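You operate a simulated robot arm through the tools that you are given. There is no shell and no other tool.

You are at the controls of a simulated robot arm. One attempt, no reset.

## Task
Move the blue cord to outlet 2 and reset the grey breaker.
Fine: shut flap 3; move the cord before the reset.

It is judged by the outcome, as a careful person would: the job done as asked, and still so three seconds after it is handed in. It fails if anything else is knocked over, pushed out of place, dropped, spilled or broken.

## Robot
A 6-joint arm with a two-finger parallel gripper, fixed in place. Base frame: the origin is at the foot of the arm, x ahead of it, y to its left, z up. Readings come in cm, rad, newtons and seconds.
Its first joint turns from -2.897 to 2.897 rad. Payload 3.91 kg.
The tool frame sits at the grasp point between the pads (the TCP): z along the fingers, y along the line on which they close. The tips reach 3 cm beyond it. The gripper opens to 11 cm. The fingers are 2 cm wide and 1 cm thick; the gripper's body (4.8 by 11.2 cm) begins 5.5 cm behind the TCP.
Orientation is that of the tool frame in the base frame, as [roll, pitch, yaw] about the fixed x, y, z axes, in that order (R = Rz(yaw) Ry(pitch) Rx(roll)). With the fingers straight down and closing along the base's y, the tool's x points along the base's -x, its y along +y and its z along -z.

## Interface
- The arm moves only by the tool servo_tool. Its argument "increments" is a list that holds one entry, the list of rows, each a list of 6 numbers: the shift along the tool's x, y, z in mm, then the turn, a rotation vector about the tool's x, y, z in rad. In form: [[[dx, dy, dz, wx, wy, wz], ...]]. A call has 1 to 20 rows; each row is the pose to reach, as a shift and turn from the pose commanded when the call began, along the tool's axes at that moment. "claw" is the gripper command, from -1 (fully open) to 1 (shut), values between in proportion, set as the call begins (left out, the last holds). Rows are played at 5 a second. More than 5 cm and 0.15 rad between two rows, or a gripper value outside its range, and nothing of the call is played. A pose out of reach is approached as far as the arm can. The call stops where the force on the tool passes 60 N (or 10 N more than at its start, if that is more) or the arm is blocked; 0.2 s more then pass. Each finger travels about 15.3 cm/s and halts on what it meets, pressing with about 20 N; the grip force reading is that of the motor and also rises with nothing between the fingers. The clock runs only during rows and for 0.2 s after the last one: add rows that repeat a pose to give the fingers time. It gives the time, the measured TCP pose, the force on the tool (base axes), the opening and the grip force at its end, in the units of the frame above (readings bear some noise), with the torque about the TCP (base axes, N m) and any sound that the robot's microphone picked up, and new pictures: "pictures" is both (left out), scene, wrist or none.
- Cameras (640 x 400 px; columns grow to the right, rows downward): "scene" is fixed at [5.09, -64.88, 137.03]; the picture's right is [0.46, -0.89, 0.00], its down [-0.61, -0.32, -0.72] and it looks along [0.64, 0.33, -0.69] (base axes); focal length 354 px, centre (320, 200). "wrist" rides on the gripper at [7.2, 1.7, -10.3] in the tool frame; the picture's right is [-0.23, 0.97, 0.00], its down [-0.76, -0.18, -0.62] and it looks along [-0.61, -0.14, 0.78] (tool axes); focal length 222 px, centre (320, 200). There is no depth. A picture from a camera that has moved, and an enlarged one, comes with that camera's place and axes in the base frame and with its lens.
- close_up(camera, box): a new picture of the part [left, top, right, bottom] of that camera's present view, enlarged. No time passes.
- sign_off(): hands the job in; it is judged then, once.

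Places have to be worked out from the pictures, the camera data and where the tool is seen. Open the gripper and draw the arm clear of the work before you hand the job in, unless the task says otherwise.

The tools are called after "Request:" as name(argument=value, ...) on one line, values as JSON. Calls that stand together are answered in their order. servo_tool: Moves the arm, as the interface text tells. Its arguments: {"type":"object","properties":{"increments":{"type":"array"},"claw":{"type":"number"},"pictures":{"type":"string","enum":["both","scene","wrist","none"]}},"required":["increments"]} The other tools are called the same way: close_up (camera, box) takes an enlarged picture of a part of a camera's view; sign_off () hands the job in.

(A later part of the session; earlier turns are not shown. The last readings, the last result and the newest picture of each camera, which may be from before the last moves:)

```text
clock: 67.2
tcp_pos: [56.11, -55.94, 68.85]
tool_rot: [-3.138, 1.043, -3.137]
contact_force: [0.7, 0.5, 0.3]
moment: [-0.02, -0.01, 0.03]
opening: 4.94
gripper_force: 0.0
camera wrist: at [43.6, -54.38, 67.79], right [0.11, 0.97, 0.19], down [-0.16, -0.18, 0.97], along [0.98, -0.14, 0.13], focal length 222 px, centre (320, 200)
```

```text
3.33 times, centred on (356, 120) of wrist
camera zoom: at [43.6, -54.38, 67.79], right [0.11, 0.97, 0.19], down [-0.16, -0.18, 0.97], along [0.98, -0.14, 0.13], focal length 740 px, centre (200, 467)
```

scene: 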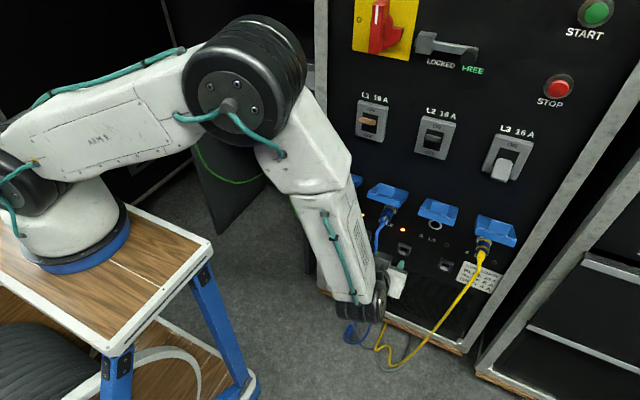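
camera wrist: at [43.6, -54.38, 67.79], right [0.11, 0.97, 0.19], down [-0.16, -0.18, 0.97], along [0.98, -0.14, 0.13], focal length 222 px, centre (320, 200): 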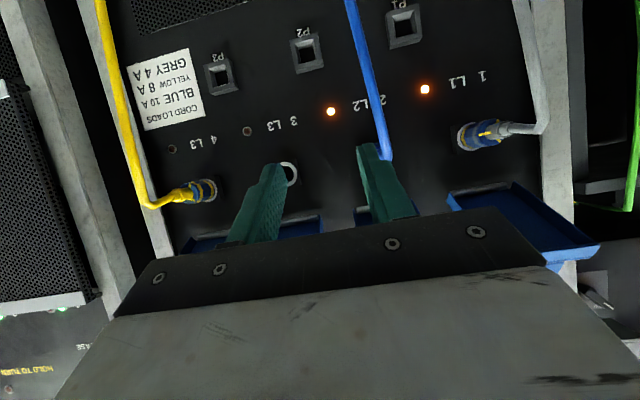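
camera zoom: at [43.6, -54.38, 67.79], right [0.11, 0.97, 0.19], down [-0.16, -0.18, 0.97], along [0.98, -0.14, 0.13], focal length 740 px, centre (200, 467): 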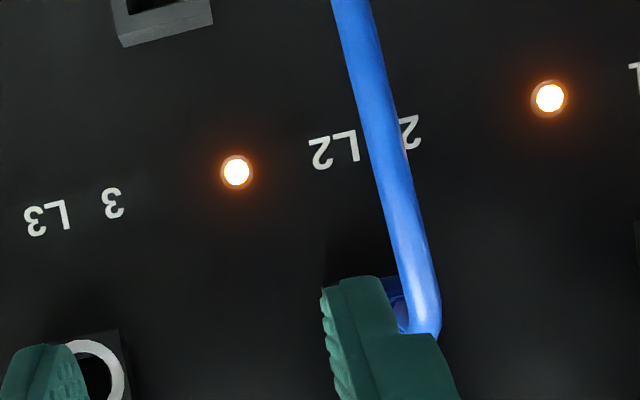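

Confirmed: plug 2 is seated with the yellow lock band and aligned ticks, and lamp 2 is lit. Next, flap 3: I'll raise the arm, pointing the tool down, to a spot in front of and above flap 3.

Request:
servo_tool(increments=[[[-26, -9, -12, 0, 0.1309, 0], [-52, -18, -24, 0, 0.2618, 0], [-78, -26, -37, 0, 0.3927, 0], [-104, -35, -49, 0, 0.5236, 0], [-131, -44, -61, 0, 0.6545, 0], [-157, -53, -73, 0, 0.7854, 0], [-183, -61, -85, 0, 0.9163, 0], [-209, -70, -98, 0, 1.0472, 0], [-209, -70, -98, 0, 1.0472, 0]]], claw=-0.1)

```text
clock: 69.2
tcp_pos: [58.2, -63.05, 91.89]
tool_rot: [-3.14, -0.002, -3.14]
contact_force: [0.2, 0.2, -0.2]
moment: [0.04, 0.0, 0.01]
opening: 6.02
gripper_force: 0.0
camera wrist: at [51.08, -61.43, 102.22], right [0.22, 0.97, 0.0], down [0.76, -0.17, 0.62], along [0.6, -0.14, -0.78], focal length 222 px, centre (320, 200)
```

scene: 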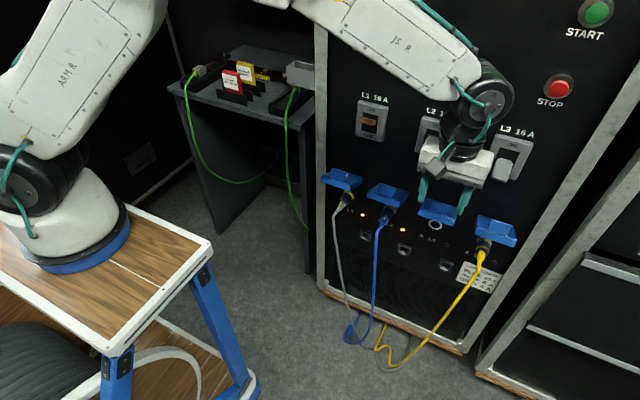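
wrist: 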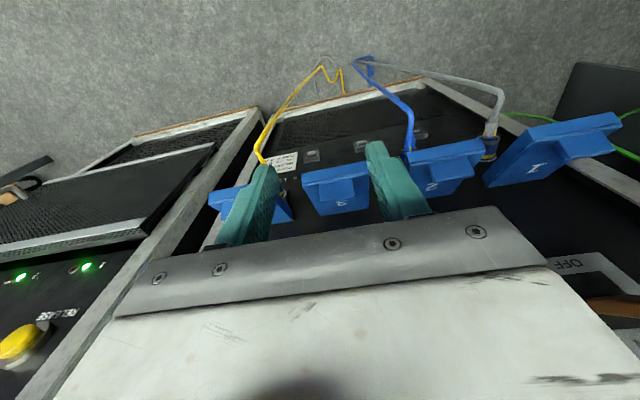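

Flap 3's tab is between the open fingers in the wrist view. I'll move in above the tab (still high), and check clearances to breaker L2 and the tab.

Request:
servo_tool(increments=[[[-20, 0, 5, 0, 0, 0], [-40, 0, 10, 0, 0, 0], [-60, 0, 15, 0, 0, 0], [-75, 0, 22, 0, 0, 0], [-84, 0, 29, 0, 0, 0], [-84, 0, 29, 0, 0, 0]]], claw=-0.1)

Request:
close_up(camera="scene", box=[400, 60, 560, 160])

Request:
close_up(camera="wrist", box=[220, 120, 420, 245])

```text
clock: 70.6
tcp_pos: [66.5, -62.87, 89.22]
tool_rot: [-3.141, -0.004, -3.138]
contact_force: [-0.7, 0.9, -0.1]
moment: [0.02, 0.0, 0.04]
opening: 6.06
gripper_force: 0.0
camera wrist: at [59.36, -61.28, 99.39], right [0.22, 0.97, 0.0], down [0.76, -0.18, 0.62], along [0.61, -0.14, -0.78], focal length 222 px, centre (320, 200)
```

scene: 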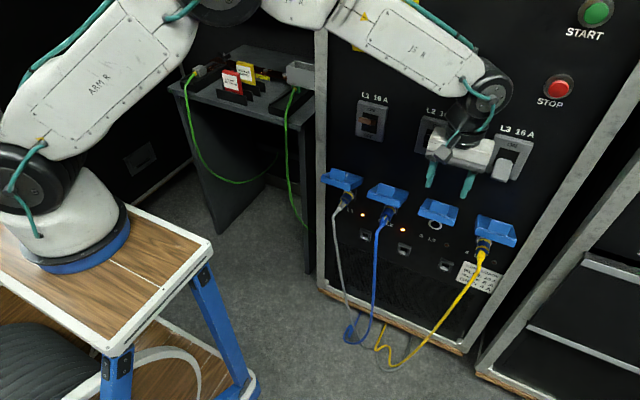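
wrist: 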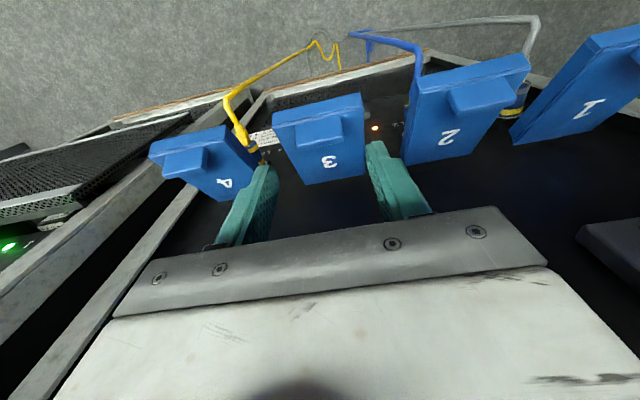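

```text
4.00 times, centred on (480, 110) of scene
camera zoom: at [5.09, -64.88, 137.03], right [0.46, -0.89, 0.0], down [-0.61, -0.32, -0.72], along [0.64, 0.33, -0.69], focal length 1415 px, centre (-320, 560)
```

zoom: 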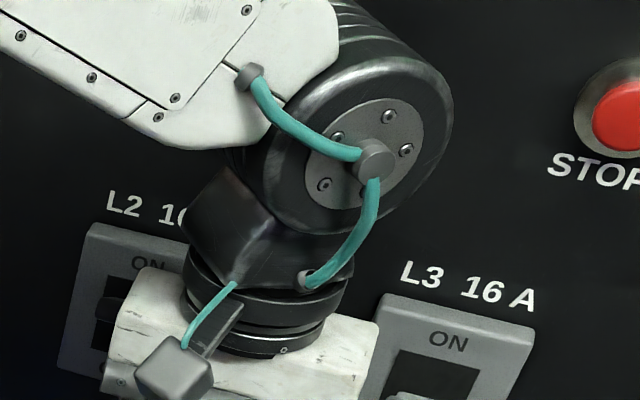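

```text
3.20 times, centred on (320, 182) of wrist
camera zoom: at [59.36, -61.28, 99.39], right [0.22, 0.97, 0.0], down [0.76, -0.18, 0.62], along [0.61, -0.14, -0.78], focal length 711 px, centre (320, 256)
```

zoom: 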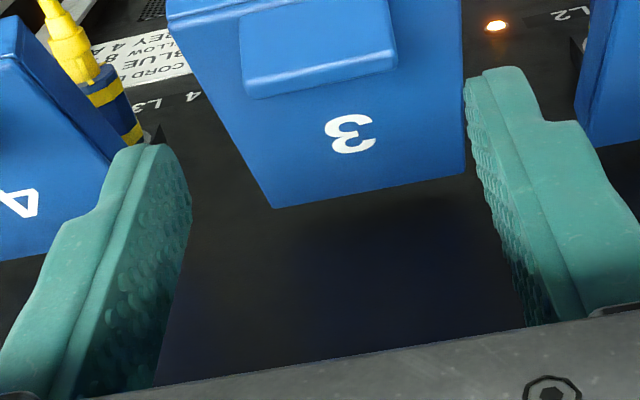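

Clearances look fine and the tab (≈66.7, −63.0, 81) is centred between the fingers. Descending to straddle it.

Request:
servo_tool(increments=[[[0, 0, 15, 0, 0, 0], [0, 0, 30, 0, 0, 0], [0, 0, 43, 0, 0, 0], [0, 0, 52, 0, 0, 0], [0, 0, 52, 0, 0, 0]]], claw=-0.1)

Request:
close_up(camera="wrist", box=[220, 100, 420, 225])

```text
clock: 71.8
tcp_pos: [66.6, -63.01, 83.77]
tool_rot: [3.141, -0.002, -3.139]
contact_force: [0.5, 0.2, -0.3]
moment: [-0.01, 0.01, 0.03]
opening: 6.05
gripper_force: 0.2
camera wrist: at [59.39, -61.34, 94.13], right [0.22, 0.97, 0.0], down [0.76, -0.17, 0.62], along [0.61, -0.14, -0.78], focal length 222 px, centre (320, 200)
```

scene: 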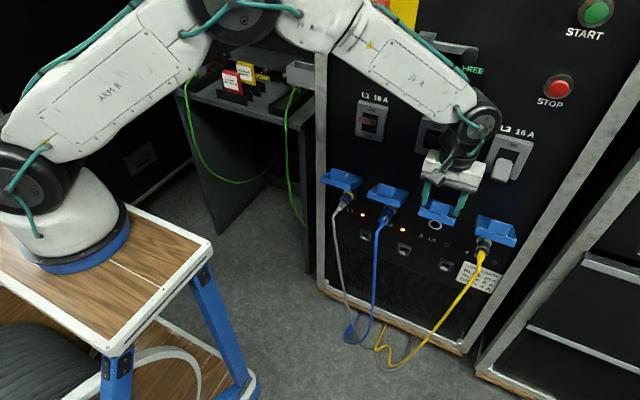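
wrist: 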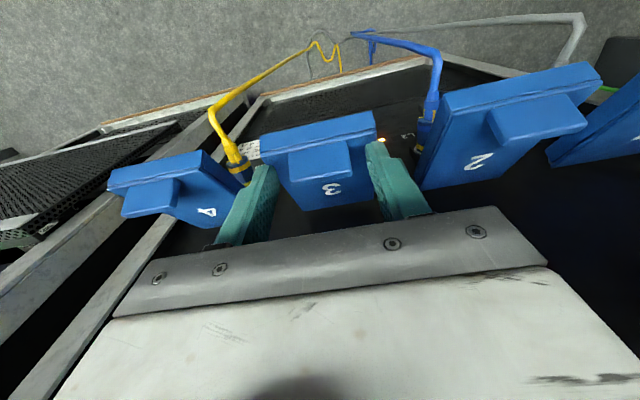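

```text
3.20 times, centred on (320, 162) of wrist
camera zoom: at [59.39, -61.34, 94.13], right [0.22, 0.97, 0.0], down [0.76, -0.17, 0.62], along [0.61, -0.14, -0.78], focal length 711 px, centre (320, 320)
```

zoom: 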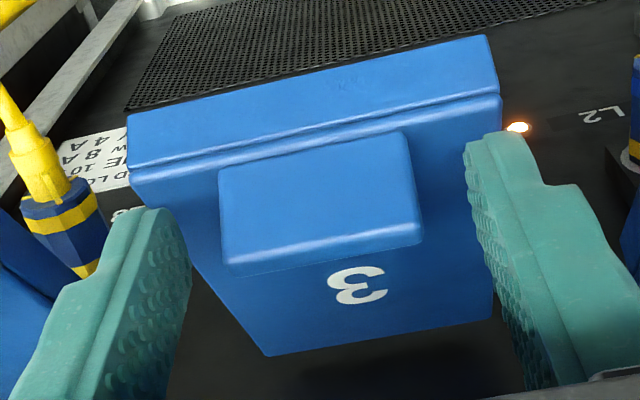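

The tab sits nicely between the fingertips. Closing on it.

Request:
servo_tool(increments=[[[0, 0, 0, 0, 0, 0], [0, 0, 0, 0, 0, 0], [0, 0, 0, 0, 0, 0]]], claw=1, pictures="wrist")

```text
clock: 72.6
tcp_pos: [66.51, -63.04, 83.74]
tool_rot: [-3.139, -0.002, -3.139]
contact_force: [-0.6, 0.9, -0.1]
moment: [0.1, 0.04, -0.14]
opening: 3.96
gripper_force: 44.5
camera wrist: at [59.39, -61.33, 94.13], right [0.22, 0.97, 0.0], down [0.76, -0.18, 0.62], along [0.61, -0.14, -0.78], focal length 222 px, centre (320, 200)
```

wrist: 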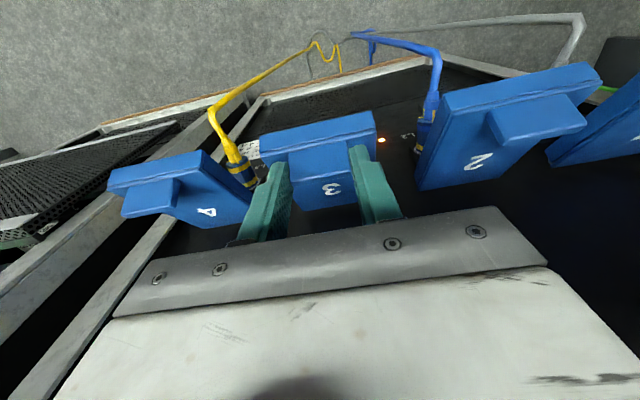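

Grip is solid (44.5). I'll now reverse the motion I used to open flap 2: first ease the tab down the arc without tilting.

Request:
servo_tool(increments=[[[2, 0, 2.8, 0, 0, 0], [3.9, 0, 5.6, 0, 0, 0], [5.7, 0, 8.5, 0, 0, 0], [7.5, 0, 11.4, 0, 0, 0], [9.1, 0, 14.4, 0, 0, 0], [10.7, 0, 17.4, 0, 0, 0]]], claw=1, pictures="wrist")

```text
clock: 74.0
tcp_pos: [65.62, -62.96, 82.21]
tool_rot: [-3.139, -0.002, -3.139]
contact_force: [4.0, 2.4, 11.0]
moment: [0.02, -1.41, 0.03]
opening: 3.95
gripper_force: 44.9
camera wrist: at [58.39, -61.32, 92.47], right [0.22, 0.97, 0.0], down [0.76, -0.17, 0.62], along [0.61, -0.14, -0.78], focal length 222 px, centre (320, 200)
```

wrist: 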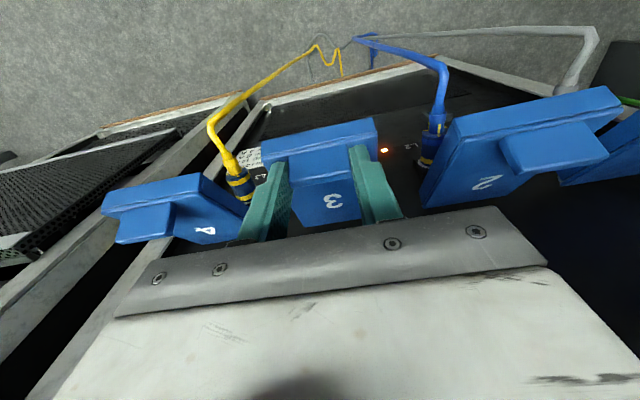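

Flap 3 is following (≈11 N). Now the rigid swing: 45° of closing with the tool tilting along.

Request:
servo_tool(increments=[[[8.8, 0, 13, 0, -0.1309, 0], [15.7, 0, 27.2, 0, -0.2618, 0], [20.8, 0, 42.1, 0, -0.3927, 0], [23.9, 0, 57.7, 0, -0.5236, 0], [24.9, 0, 73.5, 0, -0.6545, 0], [23.7, 0, 89.4, 0, -0.7854, 0]]], claw=1)

```text
clock: 75.4
tcp_pos: [63.01, -62.99, 72.89]
tool_rot: [3.139, 0.782, 3.142]
contact_force: [-19.7, 3.7, -0.7]
moment: [0.19, -0.21, -0.31]
opening: 3.95
gripper_force: 45.1
camera wrist: at [50.61, -61.35, 75.15], right [0.16, 0.97, 0.16], down [0.1, -0.18, 0.98], along [0.98, -0.14, -0.13], focal length 222 px, centre (320, 200)
```

scene: 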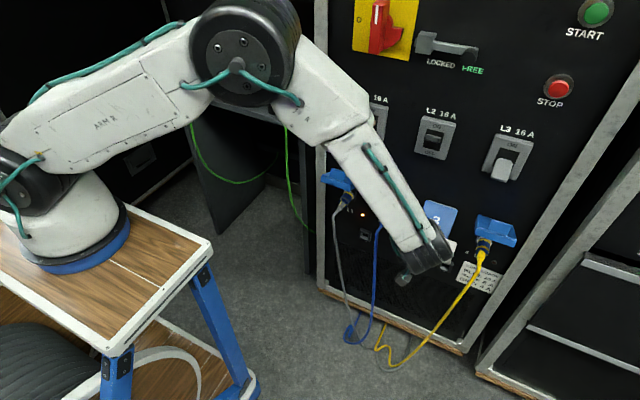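
wrist: 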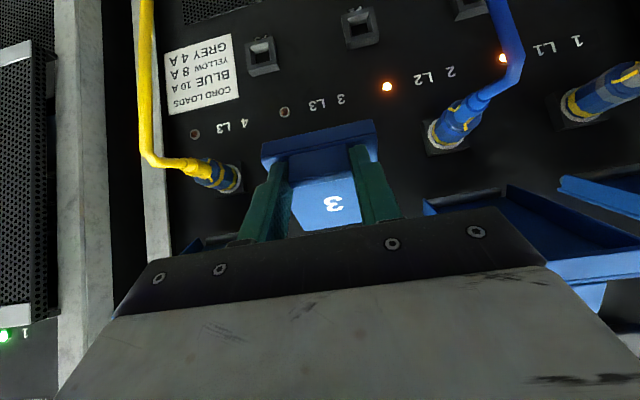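

Flap 3 is about half closed with a modest radial push-back; I'll widen the radius slightly and swing the remaining 45° of tool rotation.

Request:
servo_tool(increments=[[[10.6, 0, 12.3, 0, -0.1309, 0], [17.6, 0, 27, 0, -0.2618, 0], [22.5, 0, 42.5, 0, -0.3927, 0], [25.3, 0, 58.4, 0, -0.5236, 0], [26.1, 0, 74.7, 0, -0.6545, 0], [24.7, 0, 90.9, 0, -0.7854, 0]]], claw=1)

```text
clock: 76.8
tcp_pos: [67.88, -63.05, 64.89]
tool_rot: [-1.912, 1.568, -1.909]
contact_force: [-8.1, 2.2, -7.3]
moment: [-0.07, -0.28, 0.12]
opening: 3.94
gripper_force: 45.1
camera wrist: at [57.54, -61.37, 57.67], right [0.0, 0.97, 0.23], down [-0.62, -0.18, 0.76], along [0.78, -0.14, 0.61], focal length 222 px, centre (320, 200)
```

scene: 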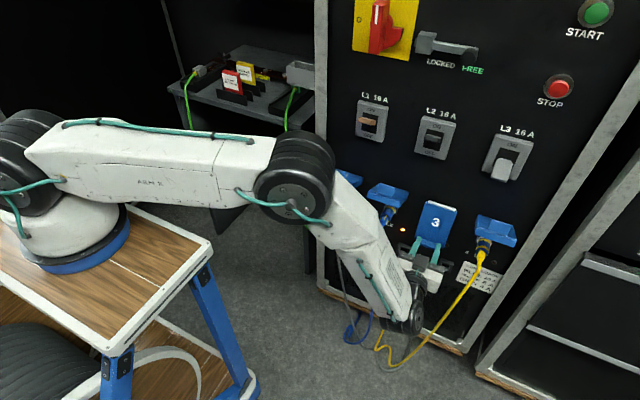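
wrist: 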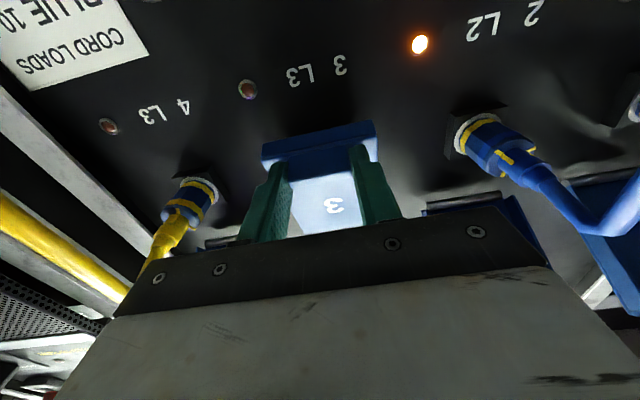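

Flap 3 is within ~15° of closed. Pushing the tab the rest of the way in along its arc.

Request:
servo_tool(increments=[[[2, 0, 4.4, 0, 0, 0], [4, 0, 8.8, 0, 0, 0], [5.7, 0, 13.4, 0, 0, 0], [7.3, 0, 18, 0, 0, 0], [8.5, 0, 22.7, 0, 0, 0], [9.7, 0, 27.4, 0, 0, 0], [9.7, 0, 28.5, 0, 0, 0]]], claw=1)

Request:
close_up(camera="scene", box=[370, 170, 530, 270])

```text
clock: 78.4
tcp_pos: [70.61, -62.96, 64.1]
tool_rot: [-2.752, 1.57, -2.751]
contact_force: [-12.0, 2.4, 4.5]
moment: [-0.14, -1.41, -0.29]
opening: 3.98
gripper_force: 45.2
camera wrist: at [60.27, -61.35, 56.75], right [0.0, 0.97, 0.23], down [-0.62, -0.18, 0.76], along [0.78, -0.14, 0.61], focal length 222 px, centre (320, 200)
```

scene: 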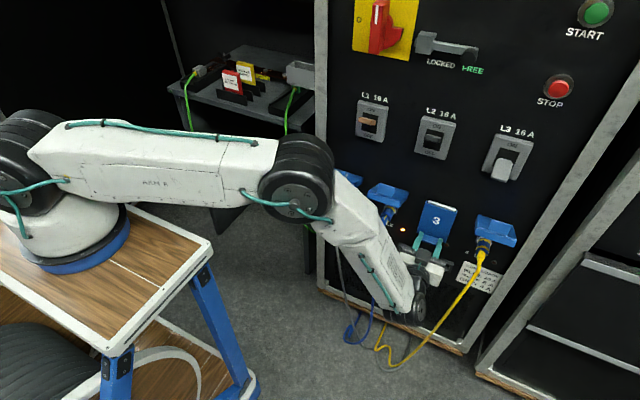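
wrist: 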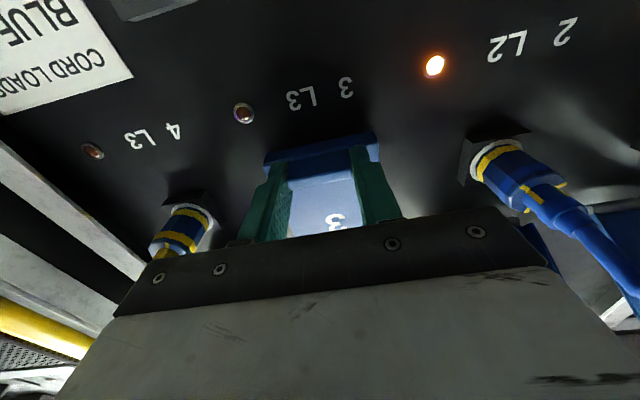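

```text
4.00 times, centred on (450, 220) of scene
camera zoom: at [5.09, -64.88, 137.03], right [0.46, -0.89, 0.0], down [-0.61, -0.32, -0.72], along [0.64, 0.33, -0.69], focal length 1415 px, centre (-200, 120)
```

zoom: 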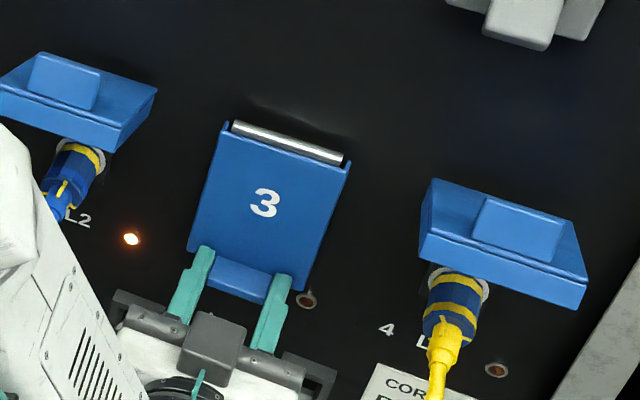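

Flap 3 looks closed; I'll press a bit further to make sure it's fully home before releasing.

Request:
servo_tool(increments=[[[0.3, 0, 1.5, 0, 0, 0], [0.5, 0, 3, 0, 0, 0], [0.5, 0, 3, 0, 0, 0]]], claw=1, pictures="none")

Request:
servo_tool(increments=[[[0, 0, -2, 0, 0, 0], [0, 0, -2, 0, 0, 0], [0, 0, -2, 0, 0, 0]]], claw=-0.1)

Request:
close_up(camera="wrist", box=[220, 90, 420, 215])

```text
clock: 79.2
tcp_pos: [70.81, -62.97, 64.01]
tool_rot: [-3.131, 1.568, -3.129]
contact_force: [-11.0, 2.7, 1.9]
moment: [-0.1, -1.27, -0.59]
opening: 3.96
gripper_force: 45.3
```

```text
clock: 80.0
tcp_pos: [70.85, -62.99, 64.06]
tool_rot: [-2.875, 1.567, -2.869]
contact_force: [1.1, -1.6, -0.2]
moment: [0.01, 0.03, -0.02]
opening: 6.07
gripper_force: 0.1
camera wrist: at [60.43, -61.33, 56.73], right [0.0, 0.97, 0.23], down [-0.62, -0.18, 0.76], along [0.78, -0.14, 0.6], focal length 222 px, centre (320, 200)
```

scene: 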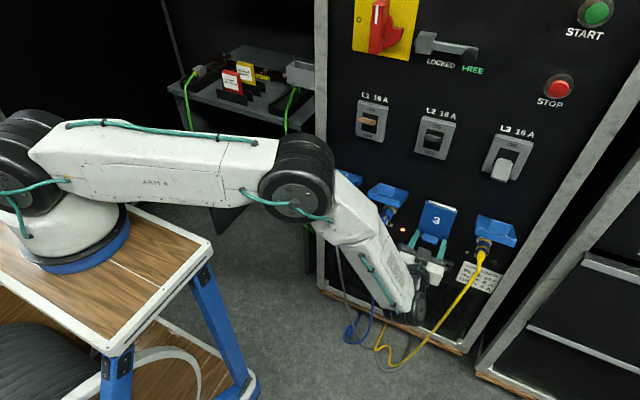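
wrist: 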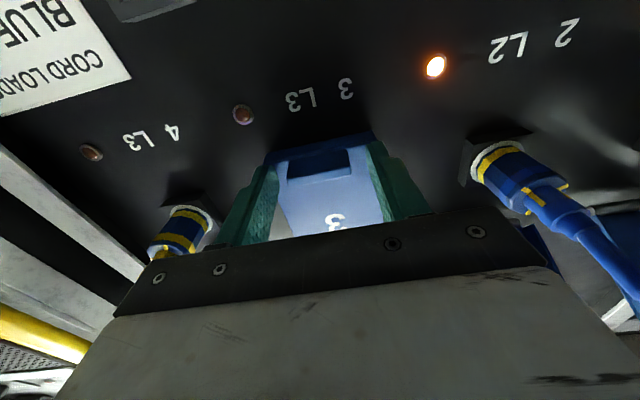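

```text
3.20 times, centred on (320, 152) of wrist
camera zoom: at [60.43, -61.33, 56.73], right [0.0, 0.97, 0.23], down [-0.62, -0.18, 0.76], along [0.78, -0.14, 0.6], focal length 711 px, centre (320, 352)
```

zoom: 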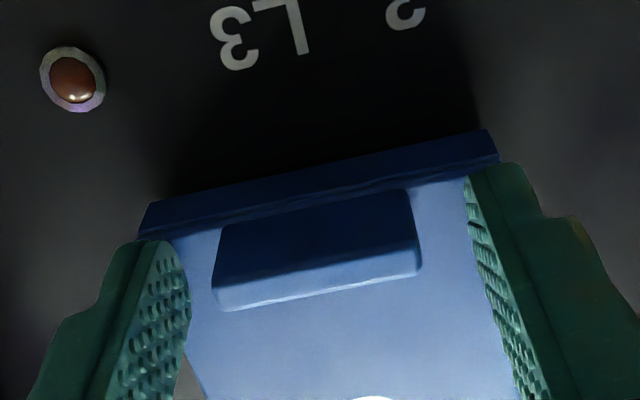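

Flap 3 is shut and the fingers are clear of its tab. Backing straight out before moving up to breaker L3.

Request:
servo_tool(increments=[[[0, 0, -30, 0, 0, 0], [0, 0, -60, 0, 0, 0], [0, 0, -95, 0, 0, 0], [0, 0, -130, 0, 0, 0], [0, 0, -130, 0, 0, 0]]], claw=-0.1, pictures="wrist")

Request:
close_up(camera="scene", box=[370, 170, 530, 270])

```text
clock: 81.2
tcp_pos: [57.58, -63.08, 63.92]
tool_rot: [-2.908, 1.568, -2.903]
contact_force: [0.7, 0.4, -0.5]
moment: [0.0, 0.0, 0.01]
opening: 6.05
gripper_force: 0.0
camera wrist: at [47.26, -61.42, 56.71], right [0.0, 0.97, 0.23], down [-0.62, -0.18, 0.76], along [0.78, -0.14, 0.61], focal length 222 px, centre (320, 200)
```

wrist: 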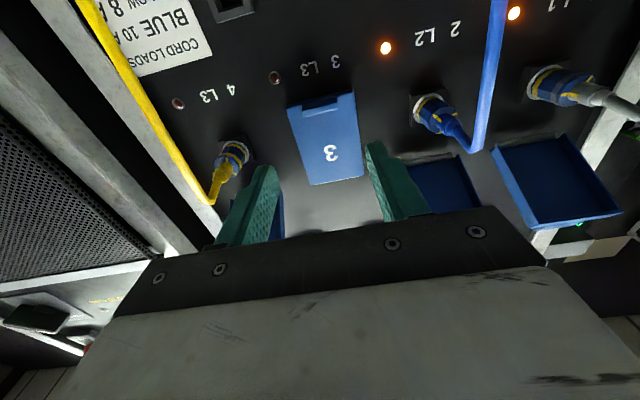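

```text
4.00 times, centred on (450, 220) of scene
camera zoom: at [5.09, -64.88, 137.03], right [0.46, -0.89, 0.0], down [-0.61, -0.32, -0.72], along [0.64, 0.33, -0.69], focal length 1415 px, centre (-200, 120)
```

zoom: 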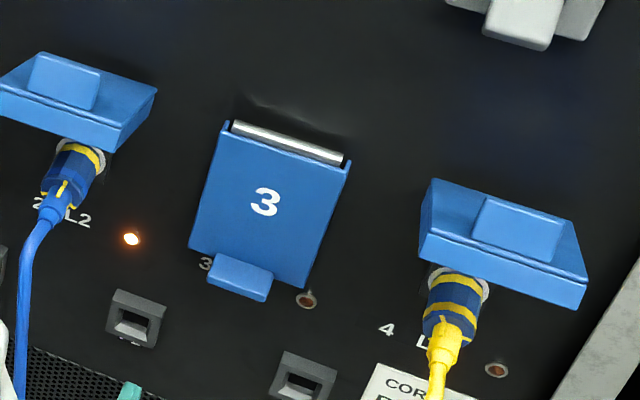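

Flap 3 is shut, the blue plug sits locked in outlet 2. Now moving up in front of breaker L3 with closed fingers, staying well back.

Request:
servo_tool(increments=[[[-35, -5, 0, 0, 0, 0], [-70, -10, 0, 0, 0, 0], [-105, -20, 0, 0, 0, 0], [-140, -32, 0, 0, 0, 0], [-175, -45, 0, 0, 0, 0], [-210, -60, 0, 0, 0, 0], [-245, -75, 0, 0, 0, 0], [-270, -89, 0, 0, 0, 0], [-270, -89, 0, 0, 0, 0]]], claw=1)

Request:
close_up(camera="scene", box=[460, 120, 556, 180])

Request:
close_up(camera="wrist", box=[240, 60, 400, 160])

```text
clock: 83.2
tcp_pos: [58.05, -72.05, 91.16]
tool_rot: [-2.907, 1.567, -2.904]
contact_force: [0.6, 0.3, 0.3]
moment: [0.03, 0.05, 0.02]
opening: 0.04
gripper_force: 19.7
camera wrist: at [47.75, -70.32, 83.8], right [0.0, 0.97, 0.23], down [-0.62, -0.18, 0.76], along [0.78, -0.14, 0.6], focal length 222 px, centre (320, 200)
```

scene: 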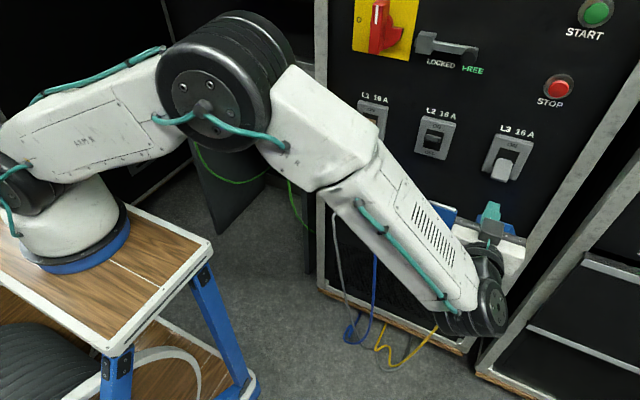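
wrist: 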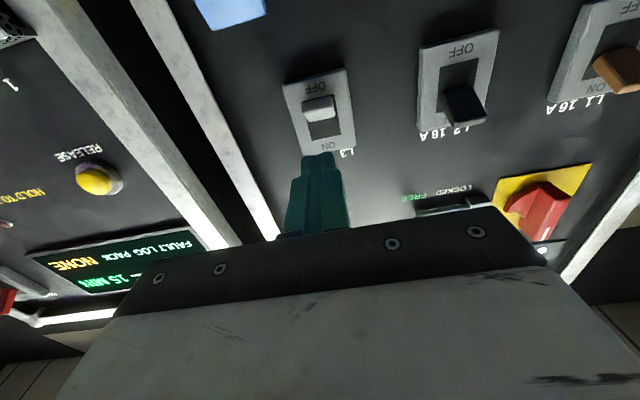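

```text
6.67 times, centred on (508, 150) of scene
camera zoom: at [5.09, -64.88, 137.03], right [0.46, -0.89, 0.0], down [-0.61, -0.32, -0.72], along [0.64, 0.33, -0.69], focal length 2358 px, centre (-933, 533)
```

zoom: 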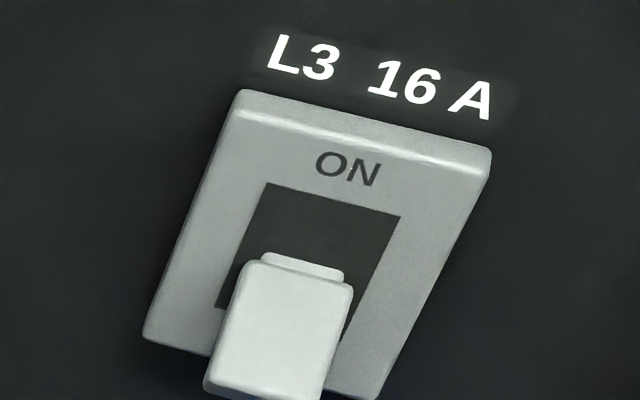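

```text
4.00 times, centred on (320, 110) of wrist
camera zoom: at [47.75, -70.32, 83.8], right [0.0, 0.97, 0.23], down [-0.62, -0.18, 0.76], along [0.78, -0.14, 0.6], focal length 888 px, centre (320, 560)
```

zoom: 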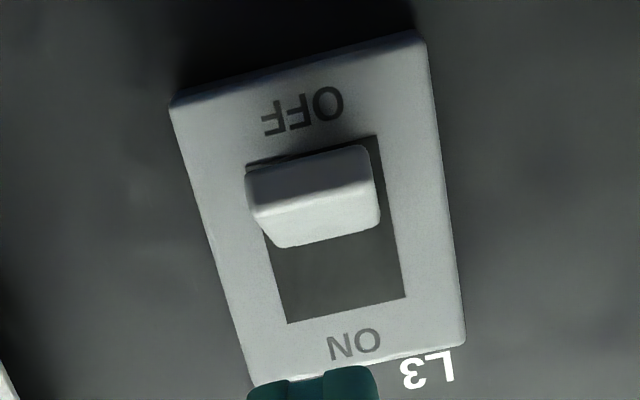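

Clear view of L3: the light-grey lever's end is at about (70.5, −71.9, 90.5), pointing down (slot z≈90.4–95.3, housing front x≈75). As a proper reset I'll first press it down to full OFF, so I'm positioning the fingertips just above the lever.

Request:
servo_tool(increments=[[[-20, 0, 10, 0, 0, 0], [-40, 0, 30, 0, 0, 0], [-40, 0, 60, 0, 0, 0], [-40, 0, 90, 0, 0, 0], [-40, 0, 114, 0, 0, 0], [-40, 0, 114, 0, 0, 0]]], claw=1)

Request:
close_up(camera="wrist", box=[240, 80, 400, 180])

Request:
close_up(camera="scene", box=[460, 120, 556, 180])

```text
clock: 84.6
tcp_pos: [69.25, -71.8, 94.87]
tool_rot: [-2.907, 1.568, -2.903]
contact_force: [0.3, -0.7, 0.5]
moment: [-0.02, 0.01, -0.01]
opening: 0.0
gripper_force: 19.7
camera wrist: at [58.97, -70.24, 87.59], right [0.0, 0.97, 0.23], down [-0.62, -0.18, 0.76], along [0.78, -0.14, 0.6], focal length 222 px, centre (320, 200)
```

scene: 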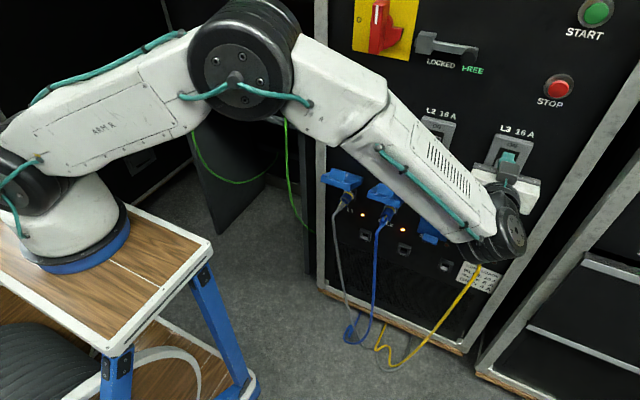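
wrist: 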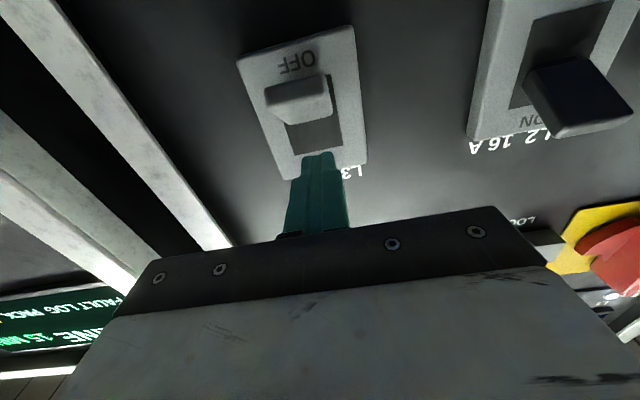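

```text
4.00 times, centred on (320, 130) of wrist
camera zoom: at [58.97, -70.24, 87.59], right [0.0, 0.97, 0.23], down [-0.62, -0.18, 0.76], along [0.78, -0.14, 0.6], focal length 888 px, centre (320, 480)
```

zoom: 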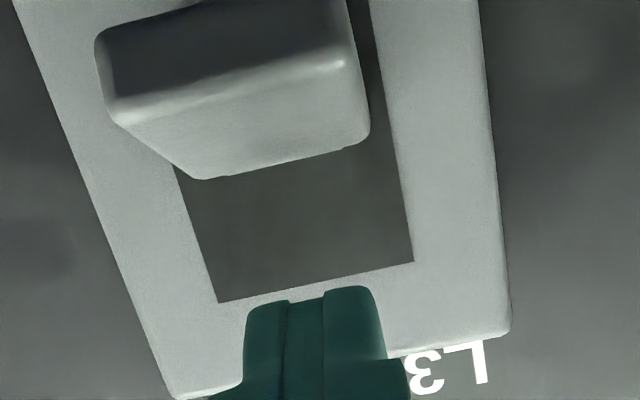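

```text
6.67 times, centred on (508, 150) of scene
camera zoom: at [5.09, -64.88, 137.03], right [0.46, -0.89, 0.0], down [-0.61, -0.32, -0.72], along [0.64, 0.33, -0.69], focal length 2358 px, centre (-933, 533)
```

zoom: 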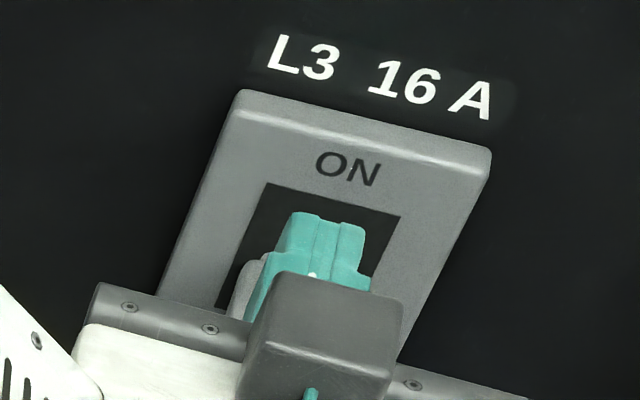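

Fingertips are above the lever and centred on the slot. Lowering gently to contact.

Request:
servo_tool(increments=[[[4, 0, 0, 0, 0, 0], [8, 0, 0, 0, 0, 0], [12, 0, 0, 0, 0, 0], [15, 0, 0, 0, 0, 0], [18, 0, 0, 0, 0, 0], [18, 0, 0, 0, 0, 0]]], claw=1, pictures="wrist")

Request:
close_up(camera="wrist", box=[240, 60, 400, 160])

```text
clock: 86.0
tcp_pos: [69.32, -71.89, 93.15]
tool_rot: [-2.837, 1.568, -2.832]
contact_force: [-1.3, 0.7, -0.1]
moment: [-0.01, 0.03, 0.01]
opening: 0.0
gripper_force: 19.7
camera wrist: at [58.94, -70.21, 85.86], right [0.0, 0.97, 0.23], down [-0.62, -0.18, 0.76], along [0.78, -0.14, 0.61], focal length 222 px, centre (320, 200)
```

wrist: 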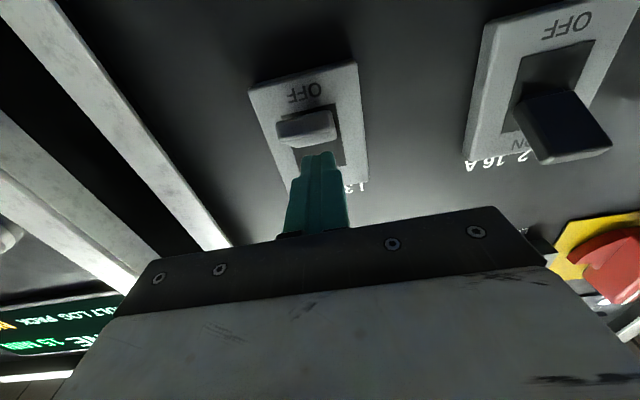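

```text
4.00 times, centred on (320, 110) of wrist
camera zoom: at [58.94, -70.21, 85.86], right [0.0, 0.97, 0.23], down [-0.62, -0.18, 0.76], along [0.78, -0.14, 0.61], focal length 888 px, centre (320, 560)
```

zoom: 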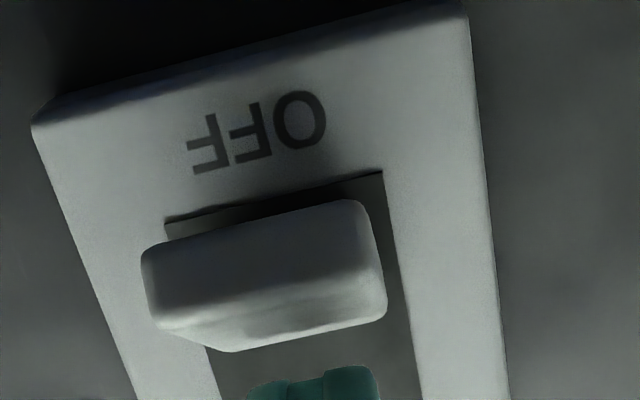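

Not touching yet, and there is visible slot below the lever (toward OFF), so it may indeed be in a tripped position. Continuing down gently.

Request:
servo_tool(increments=[[[3, 0, 0, 0, 0, 0], [6, 0, 0, 0, 0, 0], [9, 0, 0, 0, 0, 0], [12, 0, 0, 0, 0, 0], [15, 0, 0, 0, 0, 0], [15, 0, 0, 0, 0, 0]]], claw=1, pictures="wrist")

Request:
close_up(camera="wrist", box=[240, 60, 400, 160])

```text
clock: 87.4
tcp_pos: [69.08, -71.84, 92.3]
tool_rot: [-0.995, 1.562, -0.995]
contact_force: [-7.9, 1.4, 49.6]
moment: [0.01, -1.41, 0.04]
opening: 0.0
gripper_force: 20.6
camera wrist: at [58.88, -70.28, 84.99], right [0.0, 0.98, 0.22], down [-0.63, -0.17, 0.76], along [0.78, -0.14, 0.61], focal length 222 px, centre (320, 200)
```

wrist: 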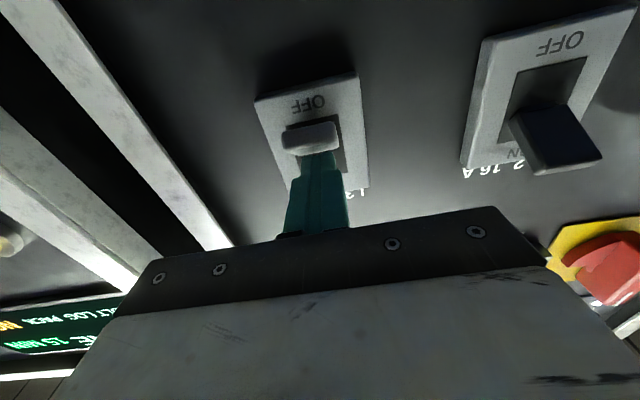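

```text
4.00 times, centred on (320, 110) of wrist
camera zoom: at [58.88, -70.28, 84.99], right [0.0, 0.98, 0.22], down [-0.63, -0.17, 0.76], along [0.78, -0.14, 0.61], focal length 888 px, centre (320, 560)
```

zoom: 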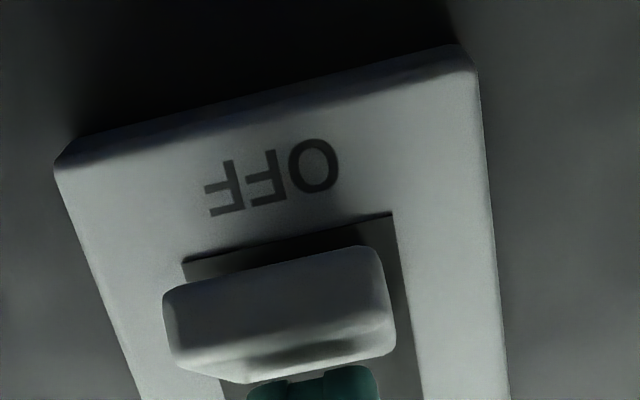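

The lever is already hard against its OFF stop (50 N, no movement), so nothing more to do downward. I'll lift off, back out, and go below the lever to push it up to ON.

Request:
servo_tool(increments=[[[-10, 0, 0, 0, 0, 0], [-22, 0, 0, 0, 0, 0], [-25, 0, -30, 0, 0, 0], [-25, 0, -65, 0, 0, 0], [-15, 0, -95, 0, 0, 0], [10, 0, -100, 0, 0, 0], [35, 0, -100, 0, 0, 0], [53, 0, -95, 0, 0, 0], [53, 0, -95, 0, 0, 0]]], claw=1)

Request:
close_up(camera="wrist", box=[240, 60, 400, 160])

```text
clock: 89.4
tcp_pos: [59.69, -71.79, 86.43]
tool_rot: [-2.895, 1.57, -2.893]
contact_force: [0.4, 0.0, -0.2]
moment: [0.01, -0.03, 0.0]
opening: 0.03
gripper_force: 20.2
camera wrist: at [49.4, -70.23, 79.14], right [0.0, 0.97, 0.23], down [-0.62, -0.18, 0.76], along [0.78, -0.14, 0.61], focal length 222 px, centre (320, 200)
```

scene: 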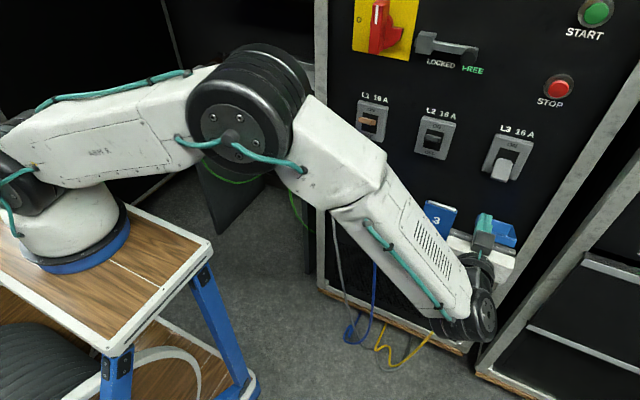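
wrist: 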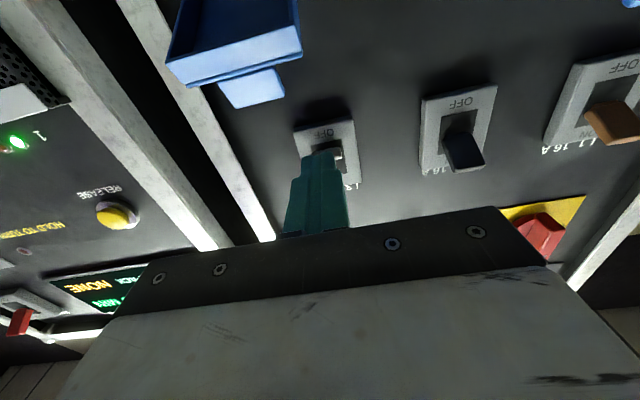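

```text
4.00 times, centred on (320, 110) of wrist
camera zoom: at [49.4, -70.23, 79.14], right [0.0, 0.97, 0.23], down [-0.62, -0.18, 0.76], along [0.78, -0.14, 0.61], focal length 888 px, centre (320, 560)
```

zoom: 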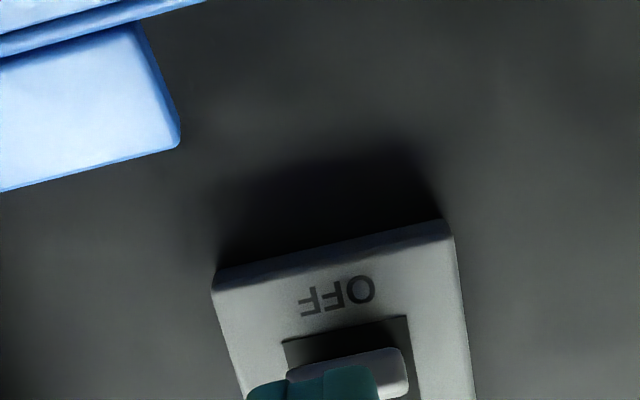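

Lever still in OFF, fingertips are below its level. Advancing under the lever.

Request:
servo_tool(increments=[[[0, 0, 25, 0, 0, 0], [0, 0, 50, 0, 0, 0], [0, 0, 75, 0, 0, 0], [0, 0, 96, 0, 0, 0], [0, 0, 96, 0, 0, 0]]], claw=1)

Request:
close_up(camera="wrist", box=[240, 80, 400, 180])

Request:
close_up(camera="scene", box=[460, 130, 556, 190])

```text
clock: 90.6
tcp_pos: [69.39, -72.05, 86.36]
tool_rot: [-2.969, 1.568, -2.962]
contact_force: [-0.1, 1.2, 0.2]
moment: [-0.01, -0.01, 0.0]
opening: 0.0
gripper_force: 19.8
camera wrist: at [59.05, -70.31, 79.04], right [0.0, 0.97, 0.23], down [-0.62, -0.18, 0.76], along [0.78, -0.14, 0.61], focal length 222 px, centre (320, 200)
```

scene: 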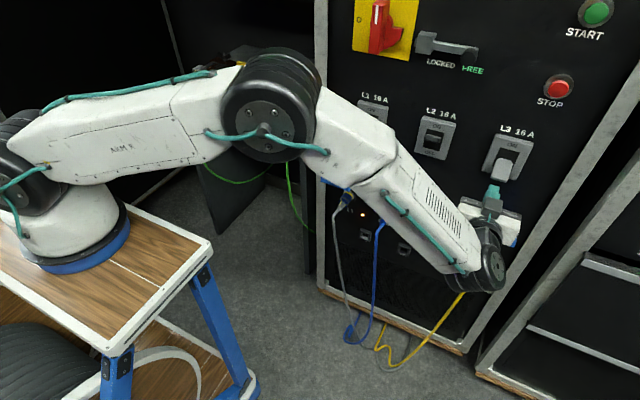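
wrist: 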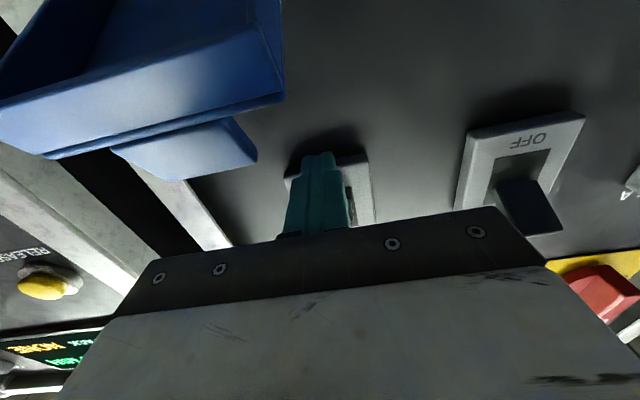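

```text
4.00 times, centred on (320, 130) of wrist
camera zoom: at [59.05, -70.31, 79.04], right [0.0, 0.97, 0.23], down [-0.62, -0.18, 0.76], along [0.78, -0.14, 0.61], focal length 888 px, centre (320, 480)
```

zoom: 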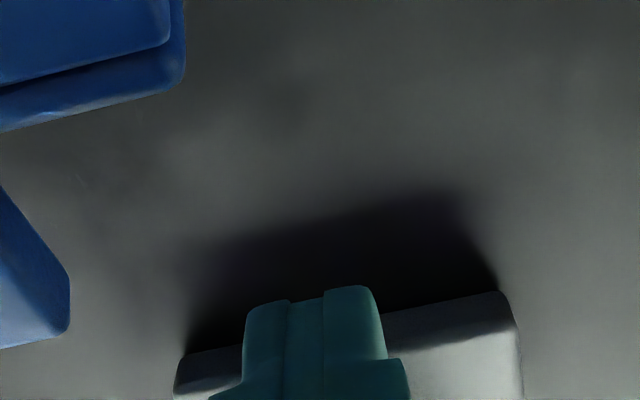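

```text
6.67 times, centred on (508, 160) of scene
camera zoom: at [5.09, -64.88, 137.03], right [0.46, -0.89, 0.0], down [-0.61, -0.32, -0.72], along [0.64, 0.33, -0.69], focal length 2358 px, centre (-933, 467)
```

zoom: 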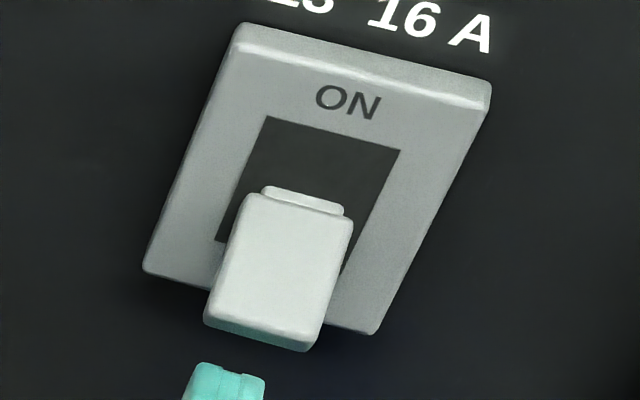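

Fingertip is directly beneath the lever. Raising to contact and pushing upward, in small steps.

Request:
servo_tool(increments=[[[-6, 0, 0, 0, 0, 0], [-12, 0, 0, 0, 0, 0], [-18, 0, 0, 0, 0, 0], [-22, 0, 0, 0, 0, 0], [-26, 0, 0, 0, 0, 0], [-30, 0, 0, 0, 0, 0], [-34, 0, 0, 0, 0, 0], [-38, 0, 0, 0, 0, 0]]], claw=1)

Request:
close_up(camera="scene", box=[460, 120, 556, 180])

```text
clock: 92.4
tcp_pos: [69.32, -71.87, 90.11]
tool_rot: [-2.993, 1.569, -2.992]
contact_force: [0.8, 0.1, -0.5]
moment: [-0.01, -0.03, 0.02]
opening: 0.0
gripper_force: 19.5
camera wrist: at [59.07, -70.25, 82.92], right [0.0, 0.97, 0.23], down [-0.62, -0.18, 0.76], along [0.78, -0.14, 0.6], focal length 222 px, centre (320, 200)
```

scene: 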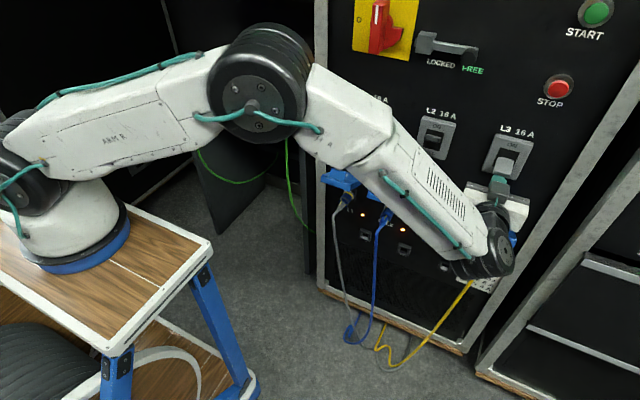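
wrist: 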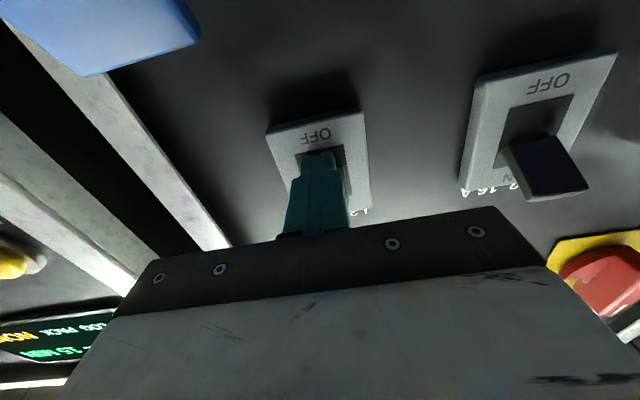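

```text
6.67 times, centred on (508, 150) of scene
camera zoom: at [5.09, -64.88, 137.03], right [0.46, -0.89, 0.0], down [-0.61, -0.32, -0.72], along [0.64, 0.33, -0.69], focal length 2358 px, centre (-933, 533)
```

zoom: 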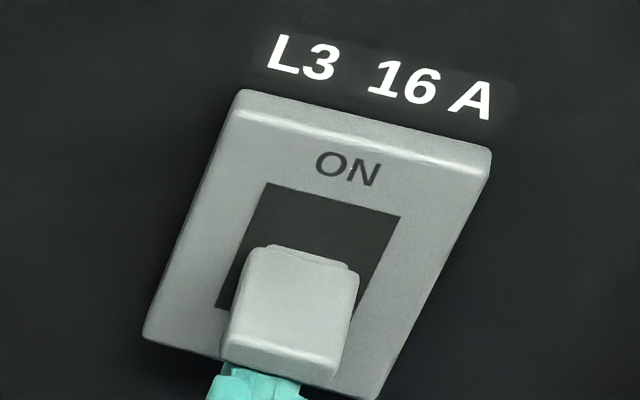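

The lever has started to rise with almost no resistance. Continuing upward through to ON.

Request:
servo_tool(increments=[[[-5, 0, 0, 0, 0, 0], [-10, 0, 0, 0, 0, 0], [-15, 0, 0, 0, 0, 0], [-20, 0, 0, 0, 0, 0], [-25, 0, 0, 0, 0, 0], [-25, 0, 0, 0, 0, 0]]], claw=1)

Request:
close_up(camera="scene", box=[460, 120, 556, 180])

```text
clock: 93.8
tcp_pos: [69.38, -71.91, 92.53]
tool_rot: [2.836, 1.565, 2.841]
contact_force: [-2.7, 2.6, -12.2]
moment: [-0.06, 0.32, 0.0]
opening: 0.0
gripper_force: 19.4
camera wrist: at [59.04, -70.22, 85.26], right [0.0, 0.97, 0.23], down [-0.62, -0.18, 0.76], along [0.79, -0.14, 0.6], focal length 222 px, centre (320, 200)
```

scene: 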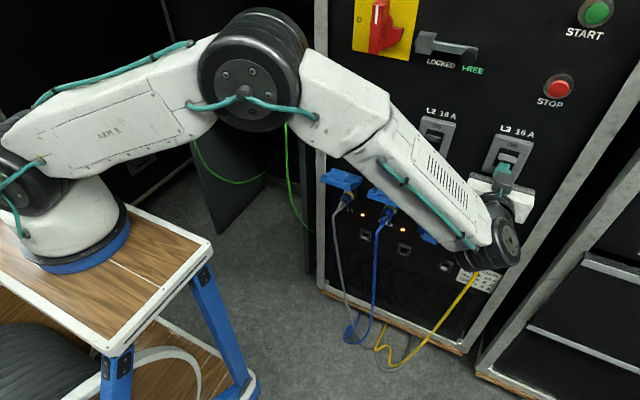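
wrist: 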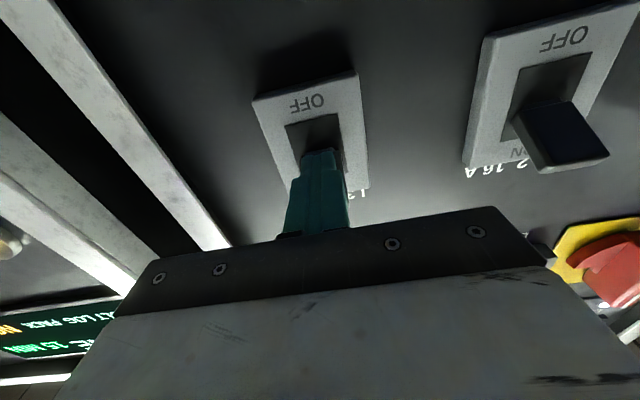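

```text
6.67 times, centred on (508, 150) of scene
camera zoom: at [5.09, -64.88, 137.03], right [0.46, -0.89, 0.0], down [-0.61, -0.32, -0.72], along [0.64, 0.33, -0.69], focal length 2358 px, centre (-933, 533)
```

zoom: 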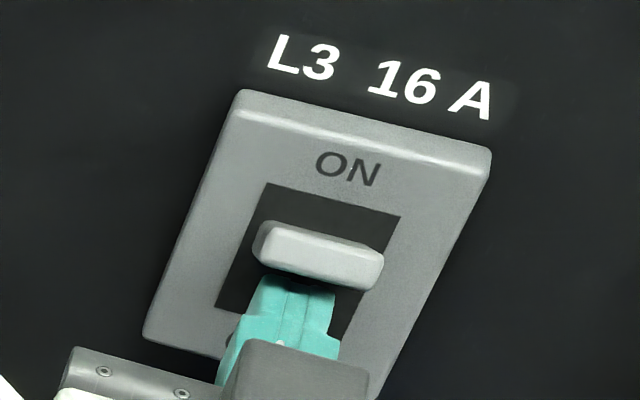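

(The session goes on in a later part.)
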